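You operate a simulated robot arm through the tools that you are given. There is no shell and no other tool. Be economical: measure what you need, move in short steps, check, and stop when the job is done.

Carry out the task below with a simulated two-armed robot. There is one attempt and no reset: what you move stays moved.

Task
Change the wide can's flask over to the black-ring orange stopper and the long black-collar bulb.
Fine: old bulb in a teal hole, old stopper in the middle slot; add the orange-collar cylinder's water before you stopper; cylinder back. Set down upright: orange-collar cylinder.

It is judged by the outcome, as a careful person would: the job done as asked, and still so three seconds after it is handed in. It fails if anything else is knocked over, pushed out of place, dropped, spilled or broken. A push-on lid holds only when it is set on centred and level and pressed home; a screw cap is set on level and turned clockwise until tight.

Robot
Two 6-joint arms with two-finger parallel grippers on one trunk, on a base that drives. Base frame: it is fixed to the floor where the robot stands at the start and does not move with it; the origin is under the middle of the robot, x ahead of it, y to its left, z up. Lengths are in m, angles in degrees, forces in N, time in s.
The left shoulder is at the start at [0.28, 0.185, 1.18], the right one opposite. With the tool pointing down near the work surface each hand reaches from about 0.26 to 0.5 m from the robot's upright axis, wherever it stands, measured 20 degrees to its own side. Places, roughly: big white-neck flask [0.75, 1, 0.75]; teal-ring orange stopper (4x4x5 cm) [0.9, 0.5, 1]. Payload 1.57 kg a hand.
The TCP of each hand is the grasp point between the finger pads, 0.03 m short of the fingertips. In the tool frame z runs along the fingers and y along their closing line. Largest opening 0.08 m; finger width 0.017, thickness 0.012; the body of the gripper, 0.04 by 0.082 m, starts 0.08 m behind the TCP.
Orientation is told as [roll, pitch, yaw] about the base's x, y, z axes, in that order, counted from this pose: with the fingers straight down and closing along the base's y, the tool's x points along the base's -x, its y along +y and its z along -z.

Tools
- The arms move only by the tool step_arm. It takes "left_series", "right_series" or both (then of equal length, played together; a hand with none holds still); each is a list that holds one entry, the list of rows, each a list of 7 numbers: the shift along the base's x, y, z in m, then the turn, a rotation vector about the base's x, y, z in degrees, then the gripper command, from -1 (fully open) to 1 (shut), values between in proportion. In form: [[[x, y, z, ax, ay, az, hand], ...]]. A call has 1 to 20 rows; each row is the pose to reach, as a shift and turn from the pose commanded when the call began. Each row takes 0.2 s and may step no farther than 0.05 m and 8.6 degrees from the row before; otherwise, or with a gripper value out of range, the whole call is refused. Where a pose cannot be reached the arm comes as near as it can. A force on the tool above 90 N (or 10 N above the force at the start of the call, whichever is more), or a blocked arm, ends the call early, and 0.2 s more pass. Each finger travels about 0.153 m/s and halts on what it meets, pressing with about 21 N; the grip force reading is that of the motor and also rises with nothing between the fingers. The clock runs only during rows and for 0.2 s after the last one: add rows that repeat a pose to give the fingers time. It gives the time, the measured TCP pose, the force on the tool (base axes), the opening and the grip force at its end, in the units of the frame above (readings bear some noise), with the torque about the TCP (base axes, N m) and any sound that the robot's microphone picked up.
- Cameras (640 x 400 px; columns grow to the right, rows downward): "scene" is now at [0.2393, 0.0239, 1.6149]; the picture's right is [0.52, -0.86, 0.00], its down [-0.62, -0.37, -0.69] and it looks along [0.59, 0.36, -0.72] (base axes); focal length 252 px, centre (320, 200). "left" rides on the left gripper at [0.072, 0.007, -0.122] in its tool frame; the picture's right is [-0.09, 1.00, 0.00], its down [-0.84, -0.08, -0.54] and it looks along [-0.54, -0.05, 0.84] (tool axes); focal length 238 px, centre (320, 200). "right" rides on the right gripper at [0.072, -0.007, -0.122] in its tool frame; the picture's right is [0.09, 1.00, 0.00], its down [-0.84, 0.08, -0.54] and it looks along [-0.54, 0.05, 0.84] (tool axes); focal length 238 px, centre (320, 200).
- get_image(camera): a new picture of that camera. It takes no simulated time.
- raise_lower(by): slides the trunk up (or, below 0, down) by that many m; the arms and the scene camera ride with it, the base frame stays. It gives what a move gives, with no picture.
- drive_base(legs): drives the robot by 1 to 6 legs, each [ahead, turn to the left] in m and degrees, along the robot's own axes; the way and the turn of a leg run together, so that a leg with both is an arc; at most 1.5 m and 180 degrees a leg. The arms and the cameras ride along, it lands a little off, and it stops where it bumps. It gives what a move gives.
- aim_head(pan, tilt): turns the head with the scene camera to pan (to the left, within 86 degrees either way) and tilt (down, from -29 to 69), counted from straight ahead of the robot. It gives what a move gives.
- probe_pixels(camera, pixels): there is no depth. For up to 12 entries [column, row, z] of the newest picture of that camera ("zoom" is the newest enlarged one), the place [x, y] in the base frame at which the ray of that pixel passes the height z, good to about 0.003 m, but the place of the scene camera against the robot may be out by one fixed shift of up to 0.025 m in any direction. It takes no simulated time.
- close_up(camera, box): a new picture of the part [left, top, right, bottom] of that camera's present view, enlarged. It takes no simulated time.
- sign_off(): hands the job in; it is judged then, once.

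Go step by step. Measure first, check grasps and placings, and put right what went wrong. The budget is 80 turns and 62 pictures, counting those below and the enlarged ones. Unless the task says otherwise, let go and move clear before handing in, and close with one line.

The tools are called after "Request:" as a command line: name --argument value ..., lists and objects as JSON in quotes. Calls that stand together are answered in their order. step_arm: Moves the arms, as the interface text tells. Its arguments: {"type":"object","properties":{"left_series":{"type":"array"},"right_series":{"type":"array"}},"required":[]} The other tools are called the same way: raise_lower (by) slides the trunk up or down; drive_base (legs) drives the base; aim_head (pan, tilt) turns the head that bears the scene camera; get_image (camera) takes a picture; probe_pixels (camera, pixels) gives the place at which the rays of pixels pass given heights; close_up (camera, box) takes an enlarged picture of a part of a camera's view; sign_off () hands the job in.

At the start:

```text
clock: 0.0
left_position: [0.4386, 0.4233, 1.3811]
left_tool_rot: [0.0, -0.1, 0.0]
left_ft_force: [0.2, 0.3, 0.0]
left_moment: [0.03, 0.01, -0.04]
left_grip_width: 0.0801
left_grip_force: 0.1
right_position: [0.6081, -0.0329, 1.304]
right_tool_rot: [-0.1, 0.0, -0.1]
right_ft_force: [-0.5, -0.1, -0.4]
right_moment: [0.0, 0.0, 0.01]
right_grip_width: 0.0797
right_grip_force: 0.0
trunk travel left (down, up): [-0.875, 0.115]
robot x, y, heading: [0.0003, -0.0025, 0.0]
head pan, tilt: [31.1, 46.0]
```

scene: 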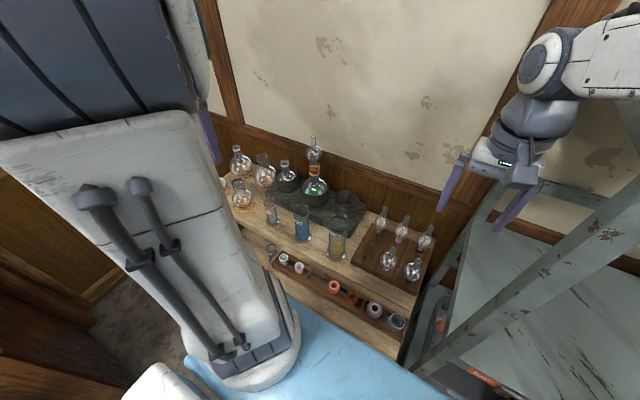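
right: 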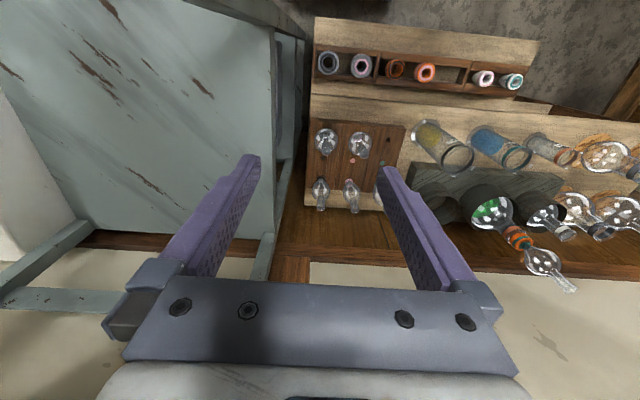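
left: 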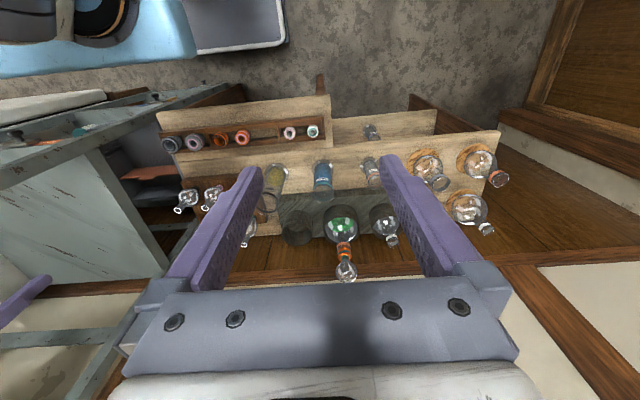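

The views show a bench with a flask (green liquid) carrying a stopper and a bulb around pixel (315,170), cylinders, a stopper tray and a bulb rack. I'll enlarge these first.

Request:
close_up --camera "scene" --box '[210, 120, 350, 270]'

Request:
close_up --camera "scene" --box '[320, 190, 450, 340]'

Request:
close_up --camera "right" --box '[300, 20, 640, 300]'

```text
2.67 times, centred on (280, 195) of scene
```

zoom: 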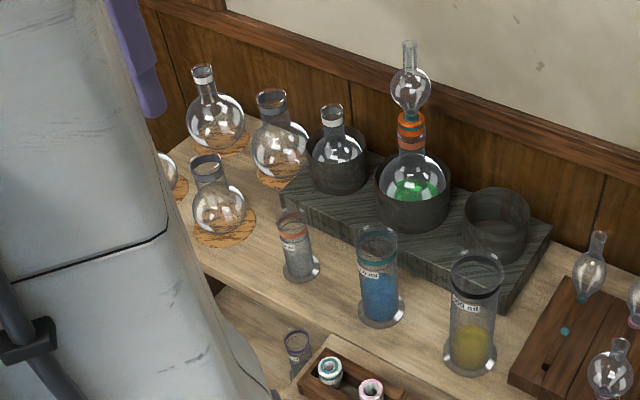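

```text
2.67 times, centred on (385, 265) of scene
```

zoom: 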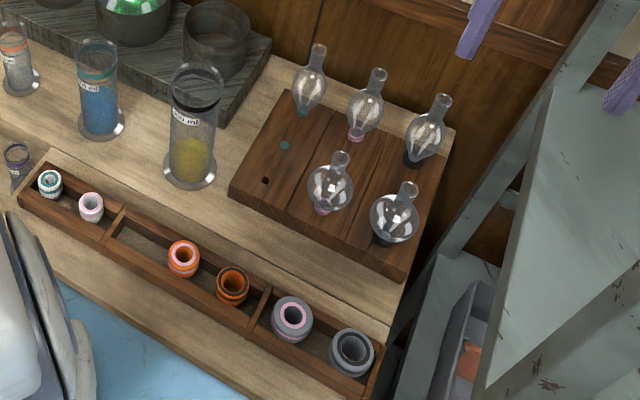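

```text
1.43 times, centred on (470, 160) of right
```

zoom: 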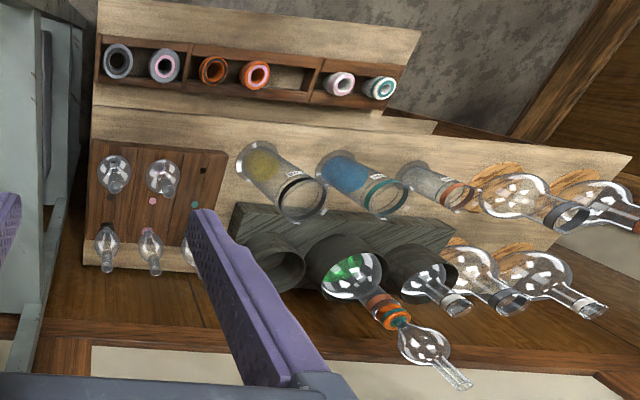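

The layout: stopper tray near side, cylinders mid, stand with cans behind, bulb rack at the right; the flask with orange/teal stopper is in the middle can. I'll zoom the left camera to measure.

Request:
close_up --camera "left" --box '[150, 90, 510, 290]'

Request:
probe_pixels --camera "scene" --pixels '[[315, 197, 0.75], [315, 197, 0.85], [302, 240, 0.75], [337, 258, 0.75], [270, 222, 0.75], [401, 362, 0.75], [220, 178, 0.75], [312, 140, 1.1], [314, 170, 1.0], [434, 237, 0.75], [426, 230, 0.85], [380, 212, 0.85]]'

Request:
probe_pixels --camera "right" --pixels '[[519, 238, 1.0], [519, 238, 0.9], [440, 145, 0.75], [500, 140, 0.75], [540, 145, 0.75], [328, 62, 0.75], [515, 80, 0.75], [425, 72, 0.75], [395, 68, 0.75], [310, 97, 0.75], [314, 20, 0.75], [309, 194, 0.75]]'

```text
1.78 times, centred on (330, 190) of left
```

zoom: 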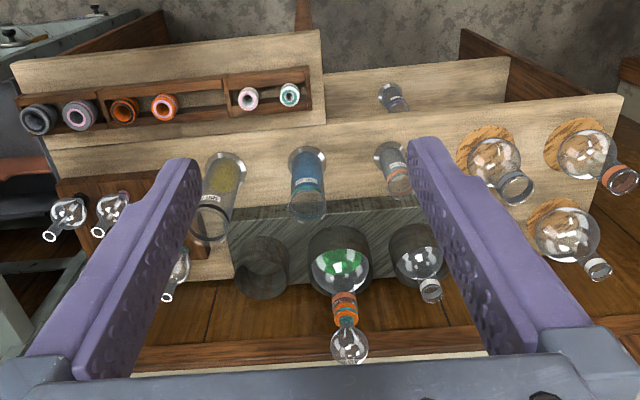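

```text
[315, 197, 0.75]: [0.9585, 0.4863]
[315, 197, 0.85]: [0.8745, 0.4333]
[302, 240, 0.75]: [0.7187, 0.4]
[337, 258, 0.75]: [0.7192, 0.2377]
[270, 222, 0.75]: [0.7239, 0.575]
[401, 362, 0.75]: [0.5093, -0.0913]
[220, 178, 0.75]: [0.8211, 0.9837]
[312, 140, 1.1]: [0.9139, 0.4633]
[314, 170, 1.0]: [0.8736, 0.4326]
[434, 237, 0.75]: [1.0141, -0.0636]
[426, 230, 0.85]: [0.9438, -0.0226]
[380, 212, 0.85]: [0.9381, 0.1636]
```

```text
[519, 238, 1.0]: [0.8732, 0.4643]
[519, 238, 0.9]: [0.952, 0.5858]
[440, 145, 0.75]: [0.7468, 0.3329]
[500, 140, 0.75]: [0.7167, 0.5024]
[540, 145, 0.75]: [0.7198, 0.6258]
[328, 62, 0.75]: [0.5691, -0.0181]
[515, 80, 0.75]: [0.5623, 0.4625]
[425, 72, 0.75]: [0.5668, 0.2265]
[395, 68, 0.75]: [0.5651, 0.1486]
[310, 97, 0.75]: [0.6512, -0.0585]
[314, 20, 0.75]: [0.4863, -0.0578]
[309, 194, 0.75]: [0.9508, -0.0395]
```

Triangulation puts the stopper near (0.87,0.45,1.0). I need to know the clearance between the base and the bench, so I'll look straight ahead and down.

Request:
aim_head --pan 5 --tilt 60

Request:
get_image --camera "scene"

Request:
aim_head --pan 70 --tilt 45

Request:
get_image --camera "scene"

```text
clock: 0.9
left_position: [0.4397, 0.4231, 1.381]
left_tool_rot: [0.1, 0.0, 0.0]
left_ft_force: [0.5, 0.1, 0.8]
left_moment: [-0.02, 0.03, -0.07]
left_grip_width: 0.0797
left_grip_force: 0.0
right_position: [0.6086, -0.0331, 1.3036]
right_tool_rot: [0.1, 0.0, 0.0]
right_ft_force: [-0.4, 0.1, 0.1]
right_moment: [0.0, 0.0, 0.02]
right_grip_width: 0.08
right_grip_force: 0.0
trunk travel left (down, up): [-0.875, 0.115]
robot x, y, heading: [0.0026, -0.0021, -0.1]
head pan, tilt: [5.0, 60.0]
```

```text
54 pictures are left
```

scene: 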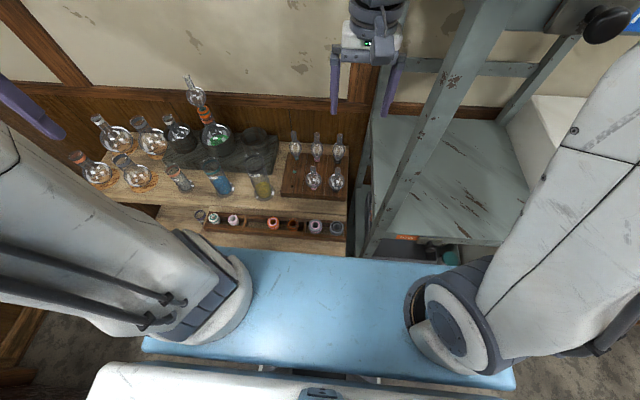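

```text
clock: 2.3
left_position: [0.4385, 0.4223, 1.3813]
left_tool_rot: [0.1, 0.0, 0.0]
left_ft_force: [0.2, 0.7, 0.6]
left_moment: [0.0, 0.02, -0.02]
left_grip_width: 0.0797
left_grip_force: 0.0
right_position: [0.6089, -0.031, 1.3039]
right_tool_rot: [0.0, 0.1, 0.0]
right_ft_force: [-0.1, 0.3, 0.0]
right_moment: [-0.02, 0.04, -0.02]
right_grip_width: 0.0799
right_grip_force: 0.0
trunk travel left (down, up): [-0.875, 0.115]
robot x, y, heading: [0.004, -0.0, -0.1]
head pan, tilt: [70.0, 45.0]
```

```text
53 pictures are left
```

scene: 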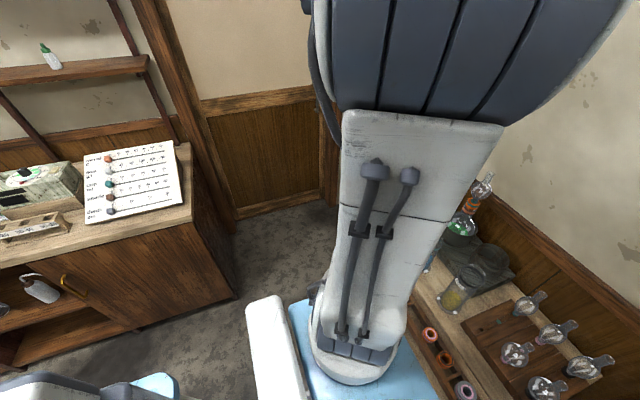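

The arms sit on a blue cross-beam, with the bench beyond it. A reference sheet is visible at (135,180); I'll read it once and then try driving forward a little.

Request:
close_up --camera "scene" --box '[75, 135, 190, 225]'

Request:
aim_head --pan 25 --tilt 60

Request:
drive_base --legs '[[0.1, 0]]'

```text
4.44 times, centred on (132, 180) of scene
```

zoom: 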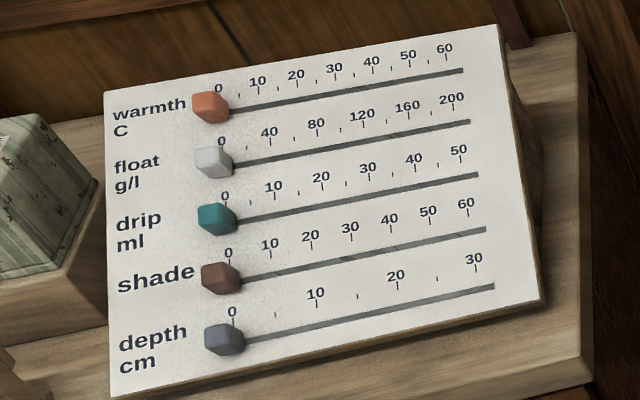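

```text
clock: 3.4
left_position: [0.439, 0.422, 1.3803]
left_tool_rot: [0.0, 0.1, 0.0]
left_ft_force: [0.0, -0.1, 0.5]
left_moment: [0.03, 0.0, 0.02]
left_grip_width: 0.0798
left_grip_force: 0.1
right_position: [0.6074, -0.0319, 1.3038]
right_tool_rot: [0.1, -0.1, 0.0]
right_ft_force: [-0.1, 0.1, 0.6]
right_moment: [-0.03, -0.01, -0.02]
right_grip_width: 0.0802
right_grip_force: 0.0
trunk travel left (down, up): [-0.875, 0.115]
robot x, y, heading: [-0.0017, -0.0006, -0.2]
head pan, tilt: [25.0, 60.0]
```

```text
clock: 4.5
left_position: [0.5386, 0.4223, 1.3825]
left_tool_rot: [0.0, -0.1, 0.0]
left_ft_force: [0.1, 0.1, 1.1]
left_moment: [0.0, -0.01, -0.02]
left_grip_width: 0.0799
left_grip_force: 0.2
right_position: [0.7086, -0.0333, 1.3059]
right_tool_rot: [0.0, -0.1, 0.0]
right_ft_force: [0.1, 0.0, -0.3]
right_moment: [-0.02, -0.01, -0.01]
right_grip_width: 0.0801
right_grip_force: 0.1
trunk travel left (down, up): [-0.875, 0.115]
robot x, y, heading: [0.1032, -0.0003, -0.1]
head pan, tilt: [25.0, 60.0]
```

The sheet has nothing to do with this job. The base drove freely to x=0.10. I'll test the left arm's reach and then view from both hands, with the right hand backing off to the side.

Request:
step_arm --left_series '[[[0.05, 0, 0, 0, 0, 0, -1], [0.1, 0, 0, 0, 0, 0, -1], [0.14, 0, 0, 0, 0, 0, -1], [0.18, 0, 0, 0, 0, 0, -1], [0.18, 0, 0, 0, 0, 0, -1]]]'

Request:
get_image --camera "left"

Request:
get_image --camera "right"

Request:
get_image --camera "scene"

```text
clock: 5.7
left_position: [0.7189, 0.4197, 1.3809]
left_tool_rot: [-0.1, 0.1, 0.1]
left_ft_force: [-0.6, 0.1, 0.3]
left_moment: [-0.03, -0.02, 0.02]
left_grip_width: 0.0801
left_grip_force: 0.0
right_position: [0.7089, -0.033, 1.3052]
right_tool_rot: [0.0, -0.1, -0.1]
right_ft_force: [0.7, 0.0, 0.6]
right_moment: [-0.02, 0.02, 0.0]
right_grip_width: 0.0797
right_grip_force: 0.0
trunk travel left (down, up): [-0.875, 0.115]
robot x, y, heading: [0.1004, -0.0014, 0.1]
head pan, tilt: [25.0, 60.0]
```

```text
51 pictures are left
```

left: 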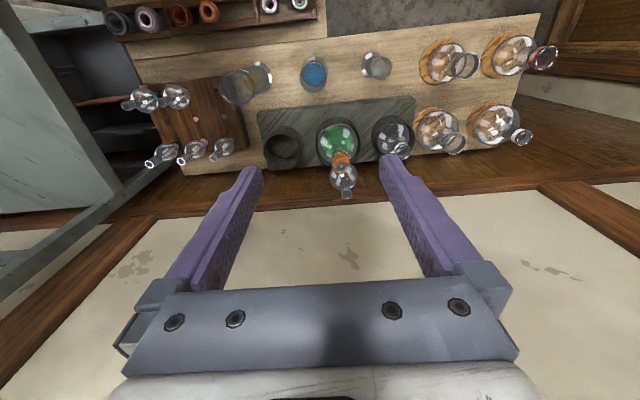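

```text
50 pictures are left
```

right: 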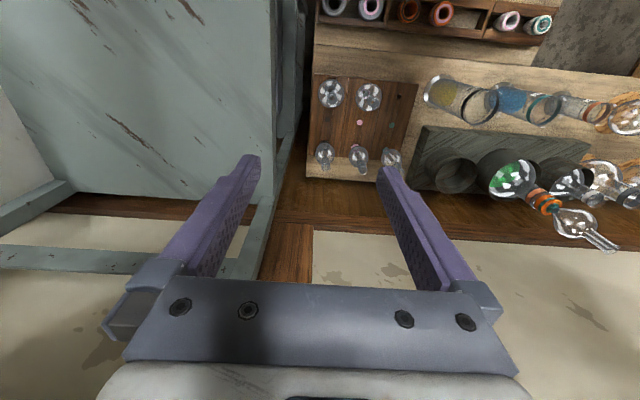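

```text
49 pictures are left
```

scene: 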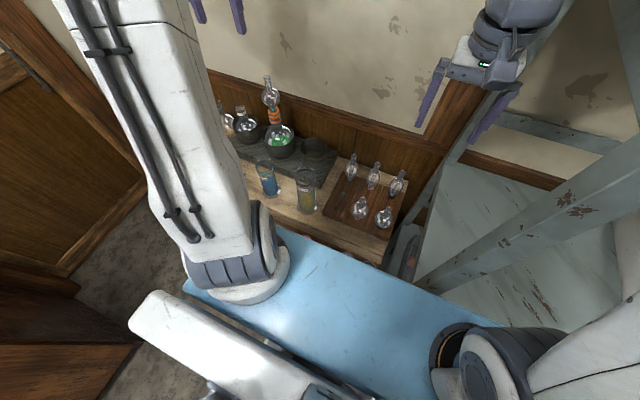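

Triangulating left and right views gives stopper ≈(0.863,0.455,1.00), bulb body ≈(0.866,0.452,1.083), far black bulb ≈(0.855,-0.007,0.87), and black-ring orange stopper ≈(0.563,0.126,0.84). Next I'll test reach above the flask bulb.

Request:
step_arm --left_series '[[[0.04, 0.01, -0.02, 0, 0, 0, -1], [0.08, 0.02, -0.04, 0, 0, 0, -1], [0.11, 0.03, -0.06, 0, 0, 0, -1], [0.145, 0.033, -0.09, 0, 0, 0, -1], [0.145, 0.033, -0.12, 0, 0, 0, -1], [0.145, 0.033, -0.12, 0, 0, 0, -1]]]'

Request:
get_image --camera "left"

Request:
close_up --camera "right" --box '[420, 60, 640, 270]'

```text
clock: 7.1
left_position: [0.8661, 0.4557, 1.2608]
left_tool_rot: [0.1, 0.1, 0.0]
left_ft_force: [-0.2, 0.0, 0.3]
left_moment: [0.0, 0.0, 0.0]
left_grip_width: 0.0797
left_grip_force: 0.1
right_position: [0.7094, -0.0316, 1.3057]
right_tool_rot: [-0.1, -0.1, 0.0]
right_ft_force: [0.1, 0.2, 0.9]
right_moment: [-0.03, 0.01, -0.01]
right_grip_width: 0.0798
right_grip_force: 0.0
trunk travel left (down, up): [-0.875, 0.115]
robot x, y, heading: [0.1003, -0.0022, -0.0]
head pan, tilt: [25.0, 60.0]
```

```text
48 pictures are left
```

left: 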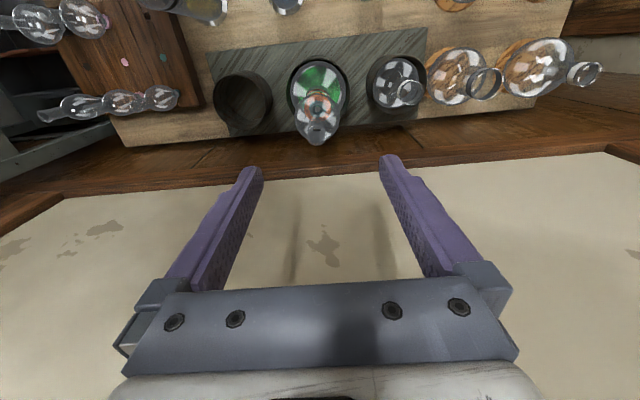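

```text
1.90 times, centred on (530, 165) of right
```

zoom: 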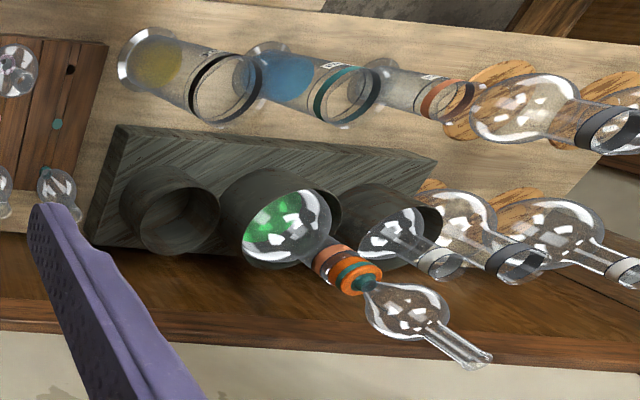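

The hand reaches (0.866,0.456,1.26), and the bulb stem top computes to (0.868,0.453,1.15). I'll descend to just above it and check alignment.

Request:
step_arm --left_series '[[[0.001, -0.002, -0.03, 0, 0, 0, -1], [0.001, -0.002, -0.06, 0, 0, 0, -1], [0.001, -0.002, -0.072, 0, 0, 0, -1], [0.001, -0.002, -0.072, 0, 0, 0, -1]]]'

Request:
get_image --camera "left"

Request:
close_up --camera "right" --box '[500, 160, 640, 280]'

```text
clock: 8.1
left_position: [0.8663, 0.453, 1.1893]
left_tool_rot: [0.0, 0.0, 0.0]
left_ft_force: [-0.1, -0.1, 0.6]
left_moment: [-0.01, 0.0, -0.02]
left_grip_width: 0.0801
left_grip_force: 0.0
right_position: [0.7099, -0.0321, 1.3052]
right_tool_rot: [0.0, -0.1, 0.0]
right_ft_force: [0.1, 0.4, 0.6]
right_moment: [0.01, -0.02, 0.0]
right_grip_width: 0.08
right_grip_force: 0.1
trunk travel left (down, up): [-0.875, 0.115]
robot x, y, heading: [0.1012, 0.0003, -0.3]
head pan, tilt: [25.0, 60.0]
```

```text
46 pictures are left
```

left: 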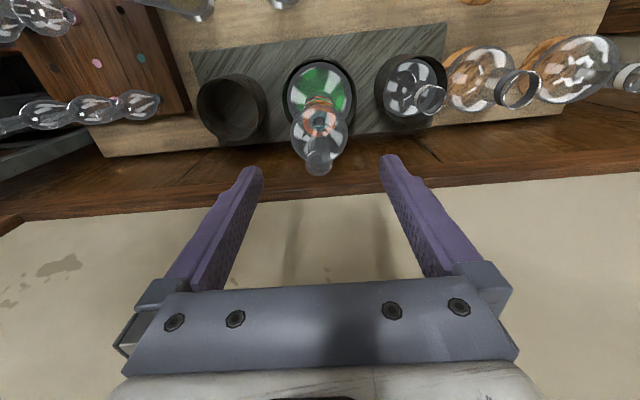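

```text
3.33 times, centred on (570, 220) of right
```

zoom: 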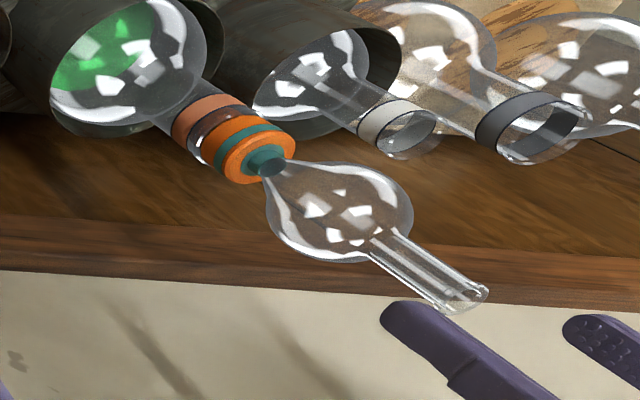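

The stem top at (319,161) is centred between the fingers at about (0.863,0.453,1.152). I'll descend to straddle the stem at z≈1.143 and close.

Request:
step_arm --left_series '[[[-0.002, 0.001, -0.025, 0, 0, 0, -1], [-0.002, 0.001, -0.046, 0, 0, 0, -1], [-0.002, 0.001, -0.046, 0, 0, 0, 0], [-0.002, 0.001, -0.046, 0, 0, 0, 1], [-0.002, 0.001, -0.046, 0, 0, 0, 1], [-0.002, 0.001, -0.046, 0, 0, 0, 1]]]'

Request:
close_up --camera "right" --box '[500, 160, 640, 280]'

```text
clock: 9.5
left_position: [0.8641, 0.4558, 1.1428]
left_tool_rot: [0.0, 0.0, -0.1]
left_ft_force: [0.6, 0.1, -0.7]
left_moment: [-0.04, 0.01, -0.01]
left_grip_width: 0.0164
left_grip_force: 21.0
right_position: [0.7089, -0.0333, 1.3048]
right_tool_rot: [-0.1, -0.1, 0.0]
right_ft_force: [-0.3, 0.7, -0.5]
right_moment: [0.01, -0.01, 0.01]
right_grip_width: 0.0801
right_grip_force: 0.0
trunk travel left (down, up): [-0.875, 0.115]
robot x, y, heading: [0.0996, 0.0003, 0.1]
head pan, tilt: [25.0, 60.0]
```

```text
3.33 times, centred on (570, 220) of right
```

zoom: 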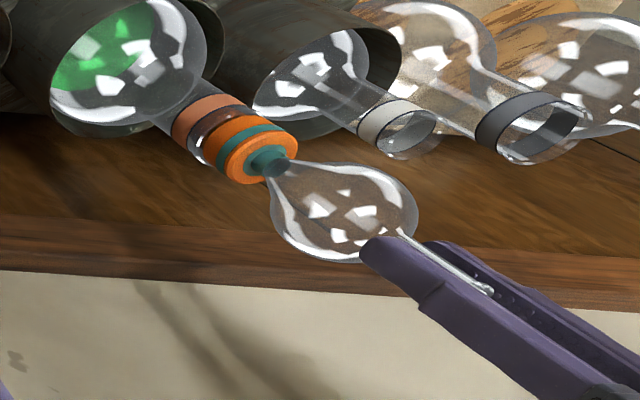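

The grip holds at 16 mm width on the stem. I'll pull straight up in small steps.

Request:
step_arm --left_series '[[[-0.002, 0, 0.005, 0, 0, 0, 1], [-0.002, 0, 0.01, 0, 0, 0, 1], [-0.002, 0, 0.015, 0, 0, 0, 1], [-0.002, 0, 0.02, 0, 0, 0, 1], [-0.002, 0, 0.03, 0, 0, 0, 1], [-0.002, 0, 0.04, 0, 0, 0, 1]]]'

Request:
close_up --camera "right" --box '[480, 140, 640, 280]'

```text
clock: 10.9
left_position: [0.8625, 0.4553, 1.1823]
left_tool_rot: [0.0, -0.1, 0.0]
left_ft_force: [0.2, 0.0, -0.6]
left_moment: [-0.04, 0.0, 0.03]
left_grip_width: 0.0168
left_grip_force: 21.1
right_position: [0.7096, -0.032, 1.3039]
right_tool_rot: [-0.1, -0.1, 0.0]
right_ft_force: [0.2, -0.8, 0.8]
right_moment: [-0.01, 0.02, 0.01]
right_grip_width: 0.0798
right_grip_force: 0.0
trunk travel left (down, up): [-0.875, 0.115]
robot x, y, heading: [0.1041, -0.0014, -0.1]
head pan, tilt: [25.0, 60.0]
```

```text
2.86 times, centred on (560, 210) of right
```

zoom: 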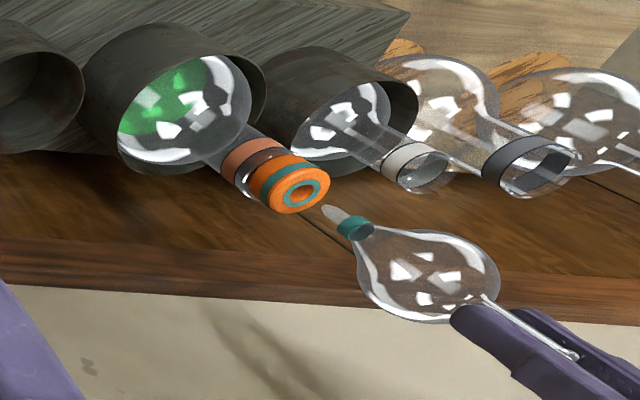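

The bulb is free with a peg below its teal collar. Triangulation puts the rack top at z≈0.834, the teal dot at (0.783,0.151), and the empty teal hole at (0.717,0.152). I'll draw the right hand back and carry the bulb over the hole.

Request:
step_arm --right_series '[[[-0.04, 0, 0.01, 0, 0, 0, -1], [-0.08, -0.01, 0.02, 0, 0, 0, -1], [-0.12, -0.03, 0.03, 0, 0, 0, -1], [-0.16, -0.05, 0.04, 0, 0, 0, -1], [-0.2, -0.07, 0.05, 0, 0, 0, -1], [-0.2, -0.07, 0.05, 0, 0, 0, -1]]]' --left_series '[[[0, 0, 0.02, 0, 0, 0, 1], [0, 0, 0.04, 0, 0, 0, 1], [-0.015, -0.035, 0.04, 0, 0, 0, 1], [-0.034, -0.072, 0.04, 0, 0, 0, 1], [-0.053, -0.11, 0.04, 0, 0, 0, 1], [-0.072, -0.15, 0.04, 0, 0, 0, 1]]]'

Request:
step_arm --left_series '[[[-0.018, -0.04, 0, 0, 0, 0, 1], [-0.037, -0.08, 0, 0, 0, 0, 1], [-0.055, -0.12, 0, 0, 0, 0, 1], [-0.073, -0.153, -0.02, 0, 0, 0, 1], [-0.073, -0.153, -0.06, 0, 0, 0, 1], [-0.073, -0.153, -0.1, 0, 0, 0, 1], [-0.073, -0.153, -0.13, 0, 0, 0, 1], [-0.073, -0.153, -0.13, 0, 0, 0, 1]]]'

Request:
get_image --camera "left"

Request:
get_image --camera "right"

```text
clock: 12.3
left_position: [0.791, 0.3036, 1.2226]
left_tool_rot: [0.0, 0.0, 0.0]
left_ft_force: [-0.7, -1.1, 0.2]
left_moment: [0.01, 0.0, -0.01]
left_grip_width: 0.0167
left_grip_force: 20.9
right_position: [0.5719, -0.0649, 1.3479]
right_tool_rot: [-0.1, 0.0, 0.0]
right_ft_force: [-0.3, 0.3, 0.0]
right_moment: [0.02, -0.02, -0.03]
right_grip_width: 0.0799
right_grip_force: 0.0
right hand out of reach, approached as far as the arm can: row 4, 5, 6
trunk travel left (down, up): [-0.875, 0.115]
robot x, y, heading: [0.1018, -0.0003, -0.0]
head pan, tilt: [25.0, 60.0]
```

```text
clock: 14.1
left_position: [0.7178, 0.1509, 1.0904]
left_tool_rot: [0.1, 0.0, 0.0]
left_ft_force: [0.2, -0.3, -0.5]
left_moment: [0.01, 0.04, -0.02]
left_grip_width: 0.0163
left_grip_force: 20.7
right_position: [0.5715, -0.0649, 1.3477]
right_tool_rot: [0.0, -0.1, -0.1]
right_ft_force: [-0.4, 0.1, -0.5]
right_moment: [-0.01, -0.02, 0.01]
right_grip_width: 0.08
right_grip_force: 0.0
trunk travel left (down, up): [-0.875, 0.115]
robot x, y, heading: [0.1019, 0.0023, -0.3]
head pan, tilt: [25.0, 60.0]
```

```text
42 pictures are left
```

left: 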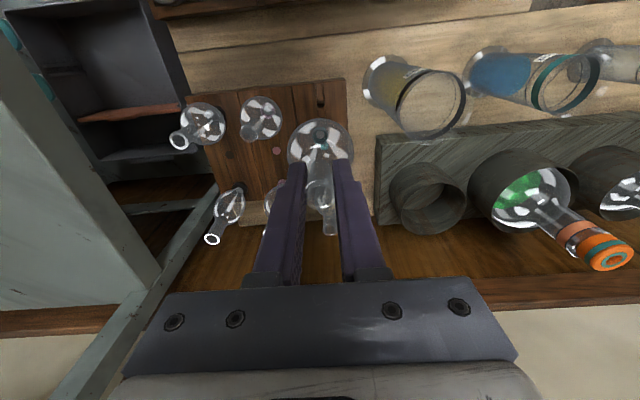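

```text
41 pictures are left
```

right: 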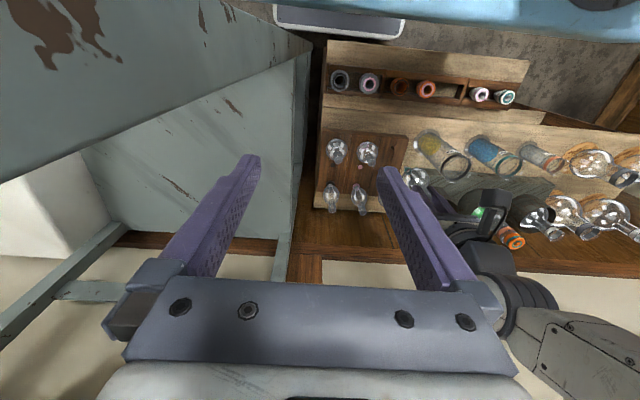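

The hole shows at (319,98) in the left view, so I'll probe it precisely at rack-top height.

Request:
close_up --camera "left" --box '[200, 70, 360, 170]'

Request:
probe_pixels --camera "left" --pixels '[[319, 98, 0.834], [319, 98, 0.82], [277, 150, 0.834], [320, 145, 0.834], [320, 132, 0.98]]'

```text
4.00 times, centred on (280, 120) of left
```

zoom: 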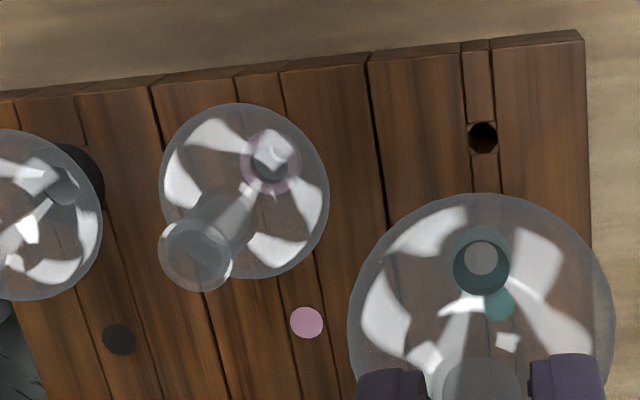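

```text
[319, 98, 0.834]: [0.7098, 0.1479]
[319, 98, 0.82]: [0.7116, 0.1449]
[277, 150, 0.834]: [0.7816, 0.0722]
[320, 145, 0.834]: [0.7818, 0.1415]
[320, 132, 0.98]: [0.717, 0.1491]
```

In the enlargement the hole is at (483,138) and the bulb's peg and collar at about (483,260). I'll probe those.

Request:
probe_pixels --camera "zoom" --pixels '[[483, 138, 0.834], [483, 138, 0.83], [497, 303, 0.834], [483, 262, 0.981], [307, 322, 0.834], [270, 165, 0.834], [118, 340, 0.834]]'

```text
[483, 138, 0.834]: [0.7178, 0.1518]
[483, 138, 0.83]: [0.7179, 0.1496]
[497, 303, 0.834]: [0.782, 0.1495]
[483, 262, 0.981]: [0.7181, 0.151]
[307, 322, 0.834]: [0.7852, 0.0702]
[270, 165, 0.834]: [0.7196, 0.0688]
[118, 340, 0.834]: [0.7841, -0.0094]
```

The hole and the peg both probe to (0.718,0.151), so they are aligned. I'll lower the bulb to just short of seating and then finish in small steps.

Request:
step_arm --left_series '[[[0, 0, -0.04, 0, 0, 0, 1], [0, 0, -0.08, 0, 0, 0, 1], [0, 0, -0.11, 0, 0, 0, 1], [0, 0, -0.125, 0, 0, 0, 1], [0, 0, -0.135, 0, 0, 0, 1], [0, 0, -0.14, 0, 0, 0, 1], [0, 0, -0.143, 0, 0, 0, 1]]]'

Request:
close_up --camera "left" --box '[220, 70, 420, 195]'

Request:
close_up --camera "right" --box '[310, 110, 470, 220]'

```text
clock: 15.7
left_position: [0.7188, 0.1509, 0.9495]
left_tool_rot: [-0.1, -0.2, 0.1]
left_ft_force: [-3.1, 3.8, 11.9]
left_moment: [0.44, 0.16, -0.01]
left_grip_width: 0.0165
left_grip_force: 21.0
right_position: [0.5716, -0.0638, 1.3483]
right_tool_rot: [0.0, 0.0, 0.0]
right_ft_force: [0.6, -0.1, -0.3]
right_moment: [0.01, 0.01, 0.01]
right_grip_width: 0.0803
right_grip_force: 0.0
trunk travel left (down, up): [-0.875, 0.115]
robot x, y, heading: [0.0974, -0.0041, -0.2]
head pan, tilt: [25.0, 60.0]
```

```text
3.20 times, centred on (320, 132) of left
```

zoom: 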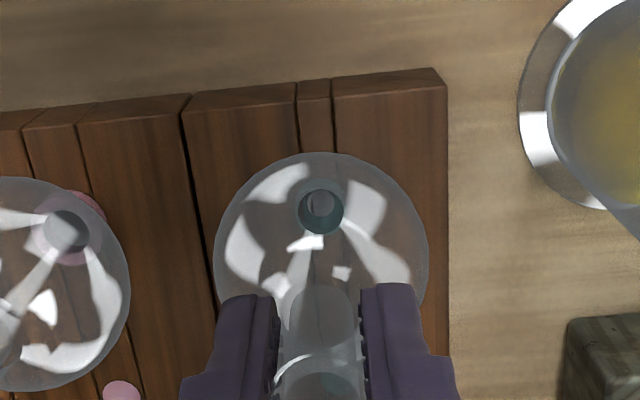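

```text
3.64 times, centred on (390, 165) of right
```

zoom: 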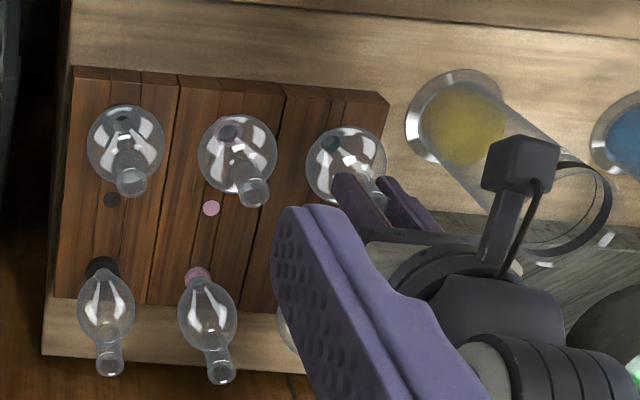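

There is 12 N upward, with side forces of +3.8 in y and −3.1 in x, so the peg is in but slightly off-centre. I'll shift 1–1.5 mm that way and ease down.

Request:
step_arm --left_series '[[[-0.001, 0.0015, 0.001, 0, 0, 0, 1], [-0.001, 0.002, 0.0, 0, 0, 0, 1], [-0.001, 0.002, -0.003, 0, 0, 0, 1], [-0.001, 0.002, -0.005, 0, 0, 0, 1]]]'

```text
clock: 16.7
left_position: [0.7171, 0.1535, 0.9486]
left_tool_rot: [-0.1, -0.3, -0.1]
left_ft_force: [-3.7, -4.4, 50.3]
left_moment: [-0.62, 0.24, -0.01]
left_grip_width: 0.0162
left_grip_force: 20.5
right_position: [0.5699, -0.0649, 1.3488]
right_tool_rot: [-0.1, -0.1, 0.0]
right_ft_force: [0.5, 0.0, -0.3]
right_moment: [0.0, 0.0, 0.0]
right_grip_width: 0.08
right_grip_force: 0.0
trunk travel left (down, up): [-0.875, 0.115]
robot x, y, heading: [0.0995, -0.0025, -0.1]
head pan, tilt: [25.0, 60.0]
```

50 N with no further sinking means it has bottomed. I'll relax the load, open partway and rise, then check.

Request:
step_arm --left_series '[[[0, -0.001, 0.005, 0, 0, 0, 1], [0, -0.001, 0.005, 0, 0, 0, 0.2], [0, -0.001, 0.005, 0, 0, 0, 0.1], [0, -0.001, 0.02, 0, 0, 0, 0.1], [0, -0.001, 0.06, 0, 0, 0, 0.1], [0, -0.001, 0.1, 0, 0, 0, 0.1], [0, -0.001, 0.15, 0, 0, 0, 0.1]]]'

Request:
get_image --camera "left"

Request:
close_up --camera "right" --box '[310, 60, 570, 240]'

```text
clock: 18.3
left_position: [0.7175, 0.1511, 1.094]
left_tool_rot: [0.0, 0.1, 0.0]
left_ft_force: [-0.5, -0.6, 0.4]
left_moment: [0.0, 0.0, 0.01]
left_grip_width: 0.0361
left_grip_force: 0.0
right_position: [0.5723, -0.0636, 1.3485]
right_tool_rot: [-0.1, -0.1, 0.0]
right_ft_force: [-0.4, 0.5, 1.6]
right_moment: [-0.02, 0.0, 0.0]
right_grip_width: 0.08
right_grip_force: 0.0
trunk travel left (down, up): [-0.875, 0.115]
robot x, y, heading: [0.1026, 0.0004, 0.1]
head pan, tilt: [25.0, 60.0]
```

```text
37 pictures are left
```

left: 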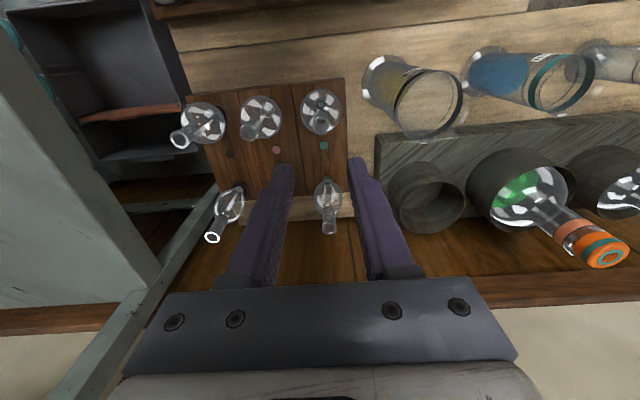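

```text
2.22 times, centred on (440, 150) of right
```

zoom: 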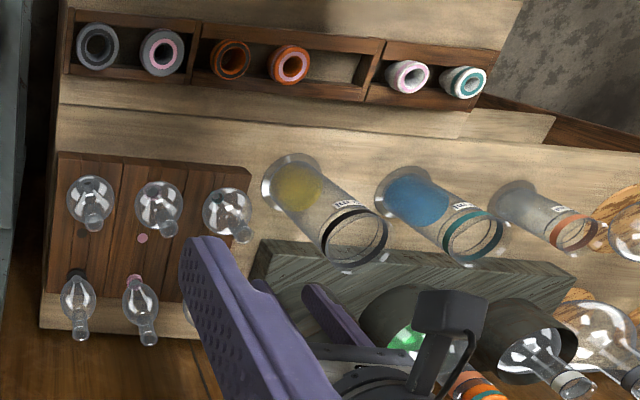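

The old bulb stands upright in the teal hole. Next is the old stopper, so I'll look closely at it from the left hand.

Request:
close_up --camera "left" --box '[500, 170, 640, 280]'

Request:
probe_pixels --camera "left" --pixels '[[602, 252, 1.034], [560, 220, 0.96], [580, 230, 0.98], [580, 230, 1.0]]'

```text
3.64 times, centred on (570, 225) of left
```

zoom: 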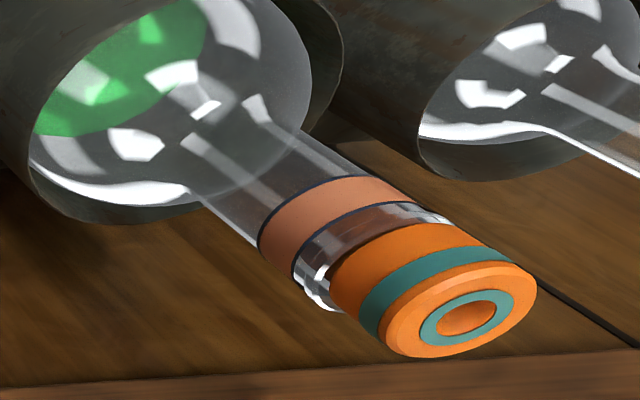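

```text
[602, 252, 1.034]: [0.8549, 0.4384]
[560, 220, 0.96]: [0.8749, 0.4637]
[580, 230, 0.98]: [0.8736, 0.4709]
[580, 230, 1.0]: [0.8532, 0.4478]
```

I'll probe the stopper's top hole (468,318) and its flange bottom (about (405,278)) at trial heights.

Request:
probe_pixels --camera "zoom" --pixels '[[468, 318, 1.03], [468, 318, 1.04], [468, 318, 1.045], [405, 278, 1.01], [405, 278, 1.02], [405, 278, 1.03], [380, 262, 1.0], [380, 262, 1.01], [340, 240, 0.99], [340, 240, 0.98]]'

```text
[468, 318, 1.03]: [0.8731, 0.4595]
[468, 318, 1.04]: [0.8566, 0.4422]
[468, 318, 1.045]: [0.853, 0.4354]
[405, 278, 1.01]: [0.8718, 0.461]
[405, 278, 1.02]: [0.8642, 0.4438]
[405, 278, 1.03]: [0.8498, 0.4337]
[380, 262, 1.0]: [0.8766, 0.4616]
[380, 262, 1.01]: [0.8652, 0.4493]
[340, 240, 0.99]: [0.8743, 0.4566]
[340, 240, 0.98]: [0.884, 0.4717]
```

The flange spans z≈1.013–1.034 on axis (0.866,0.454). I'll move the open hand above it.

Request:
step_arm --left_series '[[[0.0, 0.0, 0.04, 0, 0, 0, 0.1], [0.018, 0.038, 0.05, 0, 0, 0, -1], [0.036, 0.076, 0.05, 0, 0, 0, -1], [0.054, 0.114, 0.05, 0, 0, 0, -1], [0.074, 0.152, 0.05, 0, 0, 0, -1], [0.092, 0.19, 0.05, 0, 0, 0, -1], [0.11, 0.228, 0.05, 0, 0, 0, -1], [0.128, 0.266, 0.04, 0, 0, 0, -1], [0.148, 0.303, 0.02, 0, 0, 0, -1], [0.148, 0.303, 0.0, 0, 0, 0, -1], [0.148, 0.303, 0.0, 0, 0, 0, -1]]]'

Request:
close_up --camera "left" --box '[220, 70, 420, 195]'

Request:
probe_pixels --camera "zoom" --pixels '[[320, 250, 1.034], [320, 280, 1.034], [320, 310, 1.034]]'

```text
clock: 20.7
left_position: [0.8639, 0.4537, 1.0952]
left_tool_rot: [-0.1, 0.0, 0.0]
left_ft_force: [0.0, 0.1, -0.8]
left_moment: [-0.01, -0.01, 0.0]
left_grip_width: 0.08
left_grip_force: 0.1
right_position: [0.5717, -0.065, 1.3473]
right_tool_rot: [0.0, -0.1, -0.1]
right_ft_force: [0.5, 0.5, 0.5]
right_moment: [0.01, 0.01, 0.01]
right_grip_width: 0.0801
right_grip_force: 0.0
trunk travel left (down, up): [-0.875, 0.115]
robot x, y, heading: [0.0993, -0.001, -0.0]
head pan, tilt: [25.0, 60.0]
```

```text
3.20 times, centred on (320, 132) of left
```

zoom: 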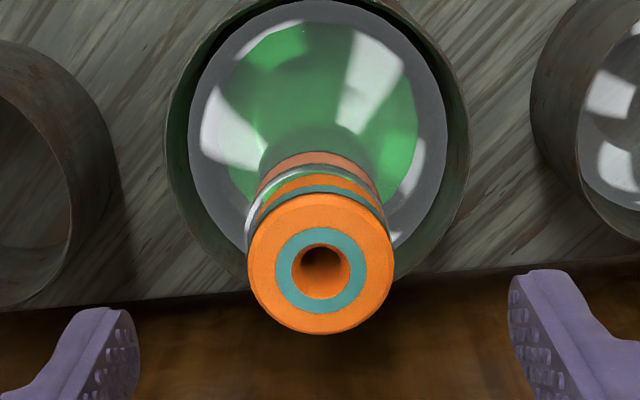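

```text
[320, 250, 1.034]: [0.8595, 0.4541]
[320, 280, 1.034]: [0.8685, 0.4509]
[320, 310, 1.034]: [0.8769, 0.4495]
```

The stopper top centre at (321,268) probes to (0.865,0.452). I'll descend so the tips reach about 1.012, and grip the flange.

Request:
step_arm --left_series '[[[0.001, -0.0015, -0.03, 0, 0, 0, -1], [0.001, -0.0015, -0.053, 0, 0, 0, -1], [0.001, -0.0015, -0.053, 0, 0, 0, 0.2], [0.001, -0.0015, -0.053, 0, 0, 0, 1], [0.001, -0.0015, -0.053, 0, 0, 0, 1], [0.001, -0.0015, -0.053, 0, 0, 0, 1]]]'

Request:
step_arm --left_series '[[[0, 0, 0.004, 0, 0, 0, 1], [0, 0, 0.008, 0, 0, 0, 1], [0, 0, 0.012, 0, 0, 0, 1], [0, 0, 0.016, 0, 0, 0, 1]]]'

Request:
get_image --camera "left"

```text
clock: 22.1
left_position: [0.864, 0.453, 1.0422]
left_tool_rot: [0.0, -0.1, -0.1]
left_ft_force: [0.4, -0.5, 0.0]
left_moment: [-0.04, 0.02, 0.0]
left_grip_width: 0.0364
left_grip_force: 20.6
right_position: [0.5716, -0.0646, 1.3487]
right_tool_rot: [0.0, 0.0, 0.0]
right_ft_force: [-0.4, 1.1, 0.1]
right_moment: [0.01, 0.03, 0.02]
right_grip_width: 0.0799
right_grip_force: 0.1
trunk travel left (down, up): [-0.875, 0.115]
robot x, y, heading: [0.0977, 0.001, -0.0]
head pan, tilt: [25.0, 60.0]
```

```text
clock: 23.1
left_position: [0.8655, 0.4536, 1.0579]
left_tool_rot: [0.0, 0.1, 0.0]
left_ft_force: [-0.2, -0.6, -0.6]
left_moment: [0.0, -0.01, -0.01]
left_grip_width: 0.0362
left_grip_force: 20.7
right_position: [0.5717, -0.0644, 1.3481]
right_tool_rot: [0.0, 0.0, 0.0]
right_ft_force: [0.2, -0.7, 0.1]
right_moment: [-0.01, 0.0, -0.03]
right_grip_width: 0.08
right_grip_force: 0.0
trunk travel left (down, up): [-0.875, 0.115]
robot x, y, heading: [0.1018, 0.0009, 0.2]
head pan, tilt: [25.0, 60.0]
```

```text
33 pictures are left
```

left: 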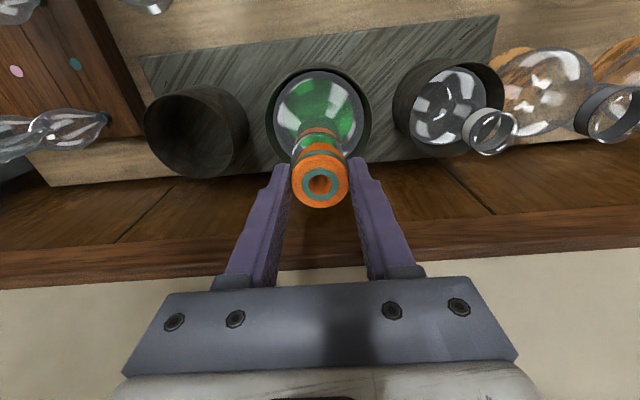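

The stopper moves freely in the grip at 36 mm width. I'll raise it clear, then check that the flask stayed in its can.

Request:
step_arm --left_series '[[[0, 0, 0.02, 0, 0, 0, 1], [0, 0, 0.05, 0, 0, 0, 1], [0, 0, 0.09, 0, 0, 0, 1], [0, 0, 0.13, 0, 0, 0, 1], [-0.03, -0.02, 0.14, 0, 0, 0, 1], [-0.07, -0.045, 0.14, 0, 0, 0, 1], [-0.11, -0.07, 0.14, 0, 0, 0, 1], [-0.15, -0.1, 0.14, 0, 0, 0, 1], [-0.19, -0.126, 0.14, 0, 0, 0, 1], [-0.23, -0.15, 0.14, 0, 0, 0, 1], [-0.265, -0.175, 0.12, 0, 0, 0, 1], [-0.3, -0.2, 0.1, 0, 0, 0, 1], [-0.302, -0.202, 0.06, 0, 0, 0, 1], [-0.302, -0.202, 0.02, 0, 0, 0, 1], [-0.302, -0.202, -0.02, 0, 0, 0, 1], [-0.302, -0.202, -0.06, 0, 0, 0, 1], [-0.302, -0.202, -0.06, 0, 0, 0, 1]]]'

Request:
get_image --camera "left"

Request:
get_image --camera "right"

```text
clock: 26.7
left_position: [0.6078, 0.2621, 0.9846]
left_tool_rot: [-0.1, 0.1, 0.1]
left_ft_force: [0.4, 0.8, -0.4]
left_moment: [-0.03, 0.01, 0.02]
left_grip_width: 0.0363
left_grip_force: 21.2
left hand out of reach, approached as far as the arm can: row 12, 13, 14, 15, 16, 17
right_position: [0.5719, -0.065, 1.3476]
right_tool_rot: [0.0, 0.1, -0.1]
right_ft_force: [-0.6, -0.1, -0.1]
right_moment: [0.02, 0.04, -0.04]
right_grip_width: 0.0801
right_grip_force: 0.0
trunk travel left (down, up): [-0.875, 0.115]
robot x, y, heading: [0.1005, -0.0025, -0.1]
head pan, tilt: [25.0, 60.0]
```

```text
32 pictures are left
```

left: 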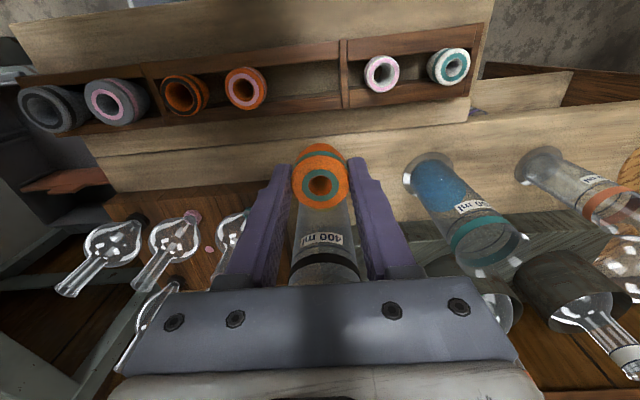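

```text
31 pictures are left
```

right: 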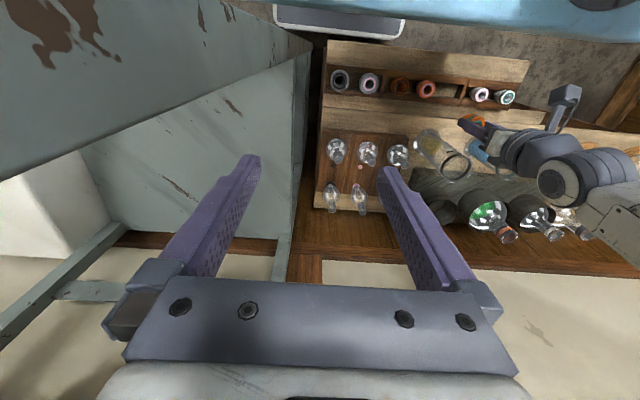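

The flask stayed put (right view, (490,220)), but the tray is too close for this stance. I'll back the base by 8 cm.

Request:
drive_base --legs '[[-0.08, 0]]'

Request:
get_image --camera "left"

Request:
probe_pixels --camera "left" --pixels '[[320, 180, 0.96], [290, 120, 0.82]]'

```text
clock: 27.7
left_position: [0.5517, 0.2613, 0.9833]
left_tool_rot: [-0.1, 0.2, 0.0]
left_ft_force: [-0.2, 0.0, 0.0]
left_moment: [0.03, 0.03, 0.01]
left_grip_width: 0.0364
left_grip_force: 20.8
right_position: [0.5302, -0.0651, 1.3493]
right_tool_rot: [-0.1, -1.9, 1.1]
right_ft_force: [24.1, -3.3, -10.5]
right_moment: [0.84, 2.06, 1.18]
right_grip_width: 0.0801
right_grip_force: 0.0
trunk travel left (down, up): [-0.875, 0.115]
robot x, y, heading: [0.0466, -0.0017, 0.1]
head pan, tilt: [25.0, 60.0]
stopped in leg 1: the force on the tool passed its limit at 102 N (the readings are from after the stop); the commanded pose is now the measured one
```

```text
30 pictures are left
```

left: 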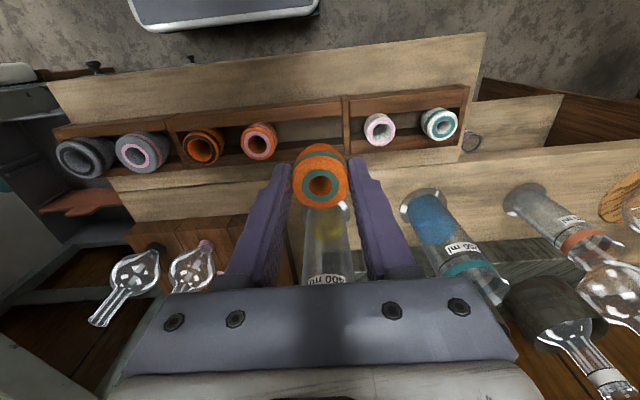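

```text
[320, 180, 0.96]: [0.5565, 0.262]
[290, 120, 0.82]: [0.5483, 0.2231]
```

The right hand hit something while backing (24 N left on it). I'll look to the right before anything else.

Request:
aim_head --pan -15 --tilt 55

Request:
get_image --camera "scene"

Request:
get_image --camera "right"

```text
clock: 28.8
left_position: [0.5518, 0.2605, 0.9841]
left_tool_rot: [0.0, 0.3, 0.0]
left_ft_force: [0.6, 0.5, -0.8]
left_moment: [0.03, -0.02, 0.01]
left_grip_width: 0.0365
left_grip_force: 21.1
right_position: [0.5305, -0.0632, 1.3496]
right_tool_rot: [0.2, -1.9, 1.0]
right_ft_force: [36.2, -5.2, -9.5]
right_moment: [0.85, 3.2, 1.8]
right_grip_width: 0.0801
right_grip_force: 0.0
trunk travel left (down, up): [-0.875, 0.115]
robot x, y, heading: [0.0469, -0.0015, 0.0]
head pan, tilt: [-15.0, 55.0]
```

```text
29 pictures are left
```

scene: 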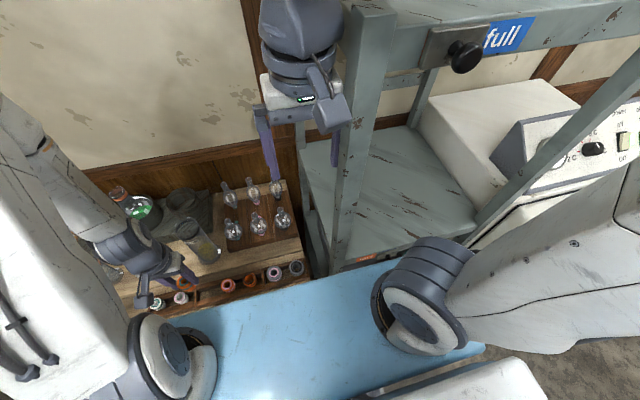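

```text
28 pictures are left
```

right: 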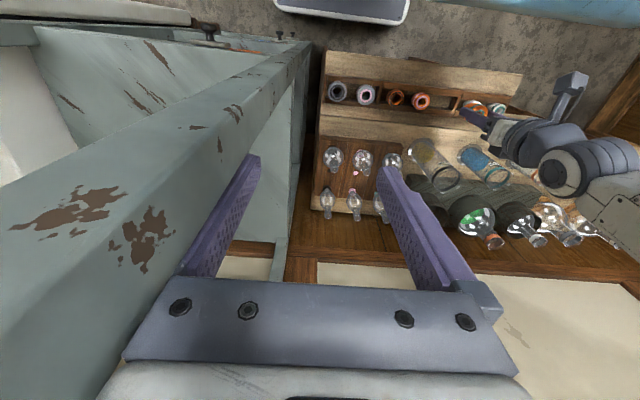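

The right gripper's rear is pressed against the cart's post, which stands behind it. I'll move the right hand forward and left, away from the post.

Request:
step_arm --right_series '[[[0.02, 0.01, 0, 0, 0, 0, -1], [0.05, 0.02, 0, 0, 0, 0, -1], [0.08, 0.04, 0, 0, 2, -1, -1], [0.11, 0.05, 0, 0, 2, -1, -1], [0.11, 0.05, 0, 0, 2, -1, -1]]]'

Request:
drive_base --legs '[[-0.03, 0]]'

```text
clock: 30.0
left_position: [0.5508, 0.2609, 0.9847]
left_tool_rot: [0.0, 0.0, 0.0]
left_ft_force: [0.0, -0.8, -0.8]
left_moment: [-0.03, 0.0, -0.01]
left_grip_width: 0.0366
left_grip_force: 21.0
right_position: [0.6364, -0.0142, 1.3498]
right_tool_rot: [0.2, 0.0, -0.1]
right_ft_force: [-0.4, -0.9, -0.3]
right_moment: [0.03, 0.02, 0.02]
right_grip_width: 0.0799
right_grip_force: 0.1
trunk travel left (down, up): [-0.875, 0.115]
robot x, y, heading: [0.0465, 0.002, 0.3]
head pan, tilt: [-15.0, 55.0]
```

```text
clock: 30.9
left_position: [0.5196, 0.2626, 0.9846]
left_tool_rot: [0.1, 0.1, -0.1]
left_ft_force: [0.0, 0.1, -0.7]
left_moment: [0.01, 0.01, 0.02]
left_grip_width: 0.0362
left_grip_force: 21.3
right_position: [0.6053, -0.0141, 1.3503]
right_tool_rot: [0.1, 0.0, 0.0]
right_ft_force: [-0.3, 0.8, -0.3]
right_moment: [0.0, 0.02, -0.01]
right_grip_width: 0.0799
right_grip_force: 0.0
trunk travel left (down, up): [-0.875, 0.115]
robot x, y, heading: [0.0175, 0.0006, 0.1]
head pan, tilt: [-15.0, 55.0]
```

Both hands are clear now. I'll measure the tray's middle slot from the left camera.

Request:
close_up --camera "left" --box '[140, 90, 460, 220]'

```text
2.00 times, centred on (300, 155) of left
```

zoom: 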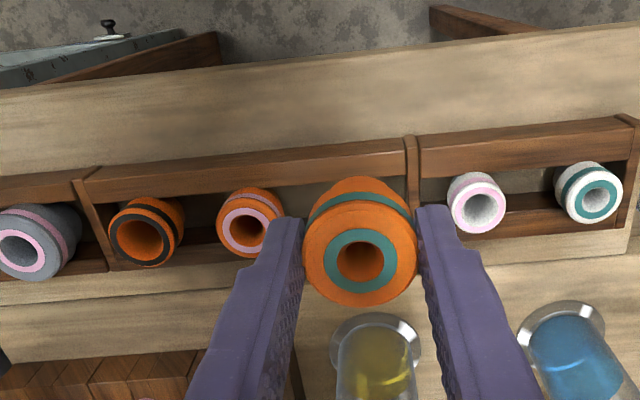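

Request:
probe_pixels --camera "zoom" --pixels '[[246, 231, 0.843], [139, 243, 0.843], [410, 138, 0.82], [410, 138, 0.84], [300, 165, 0.81], [300, 153, 0.82], [300, 153, 0.84], [85, 178, 0.82], [478, 210, 0.843], [360, 262, 0.976]]'

```text
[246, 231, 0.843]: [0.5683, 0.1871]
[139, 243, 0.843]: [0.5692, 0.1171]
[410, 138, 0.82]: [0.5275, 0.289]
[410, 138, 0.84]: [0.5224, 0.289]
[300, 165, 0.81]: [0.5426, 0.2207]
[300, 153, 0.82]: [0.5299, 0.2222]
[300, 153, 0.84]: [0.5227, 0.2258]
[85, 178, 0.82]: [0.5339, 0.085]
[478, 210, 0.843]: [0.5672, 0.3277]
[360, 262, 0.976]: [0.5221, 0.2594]
```

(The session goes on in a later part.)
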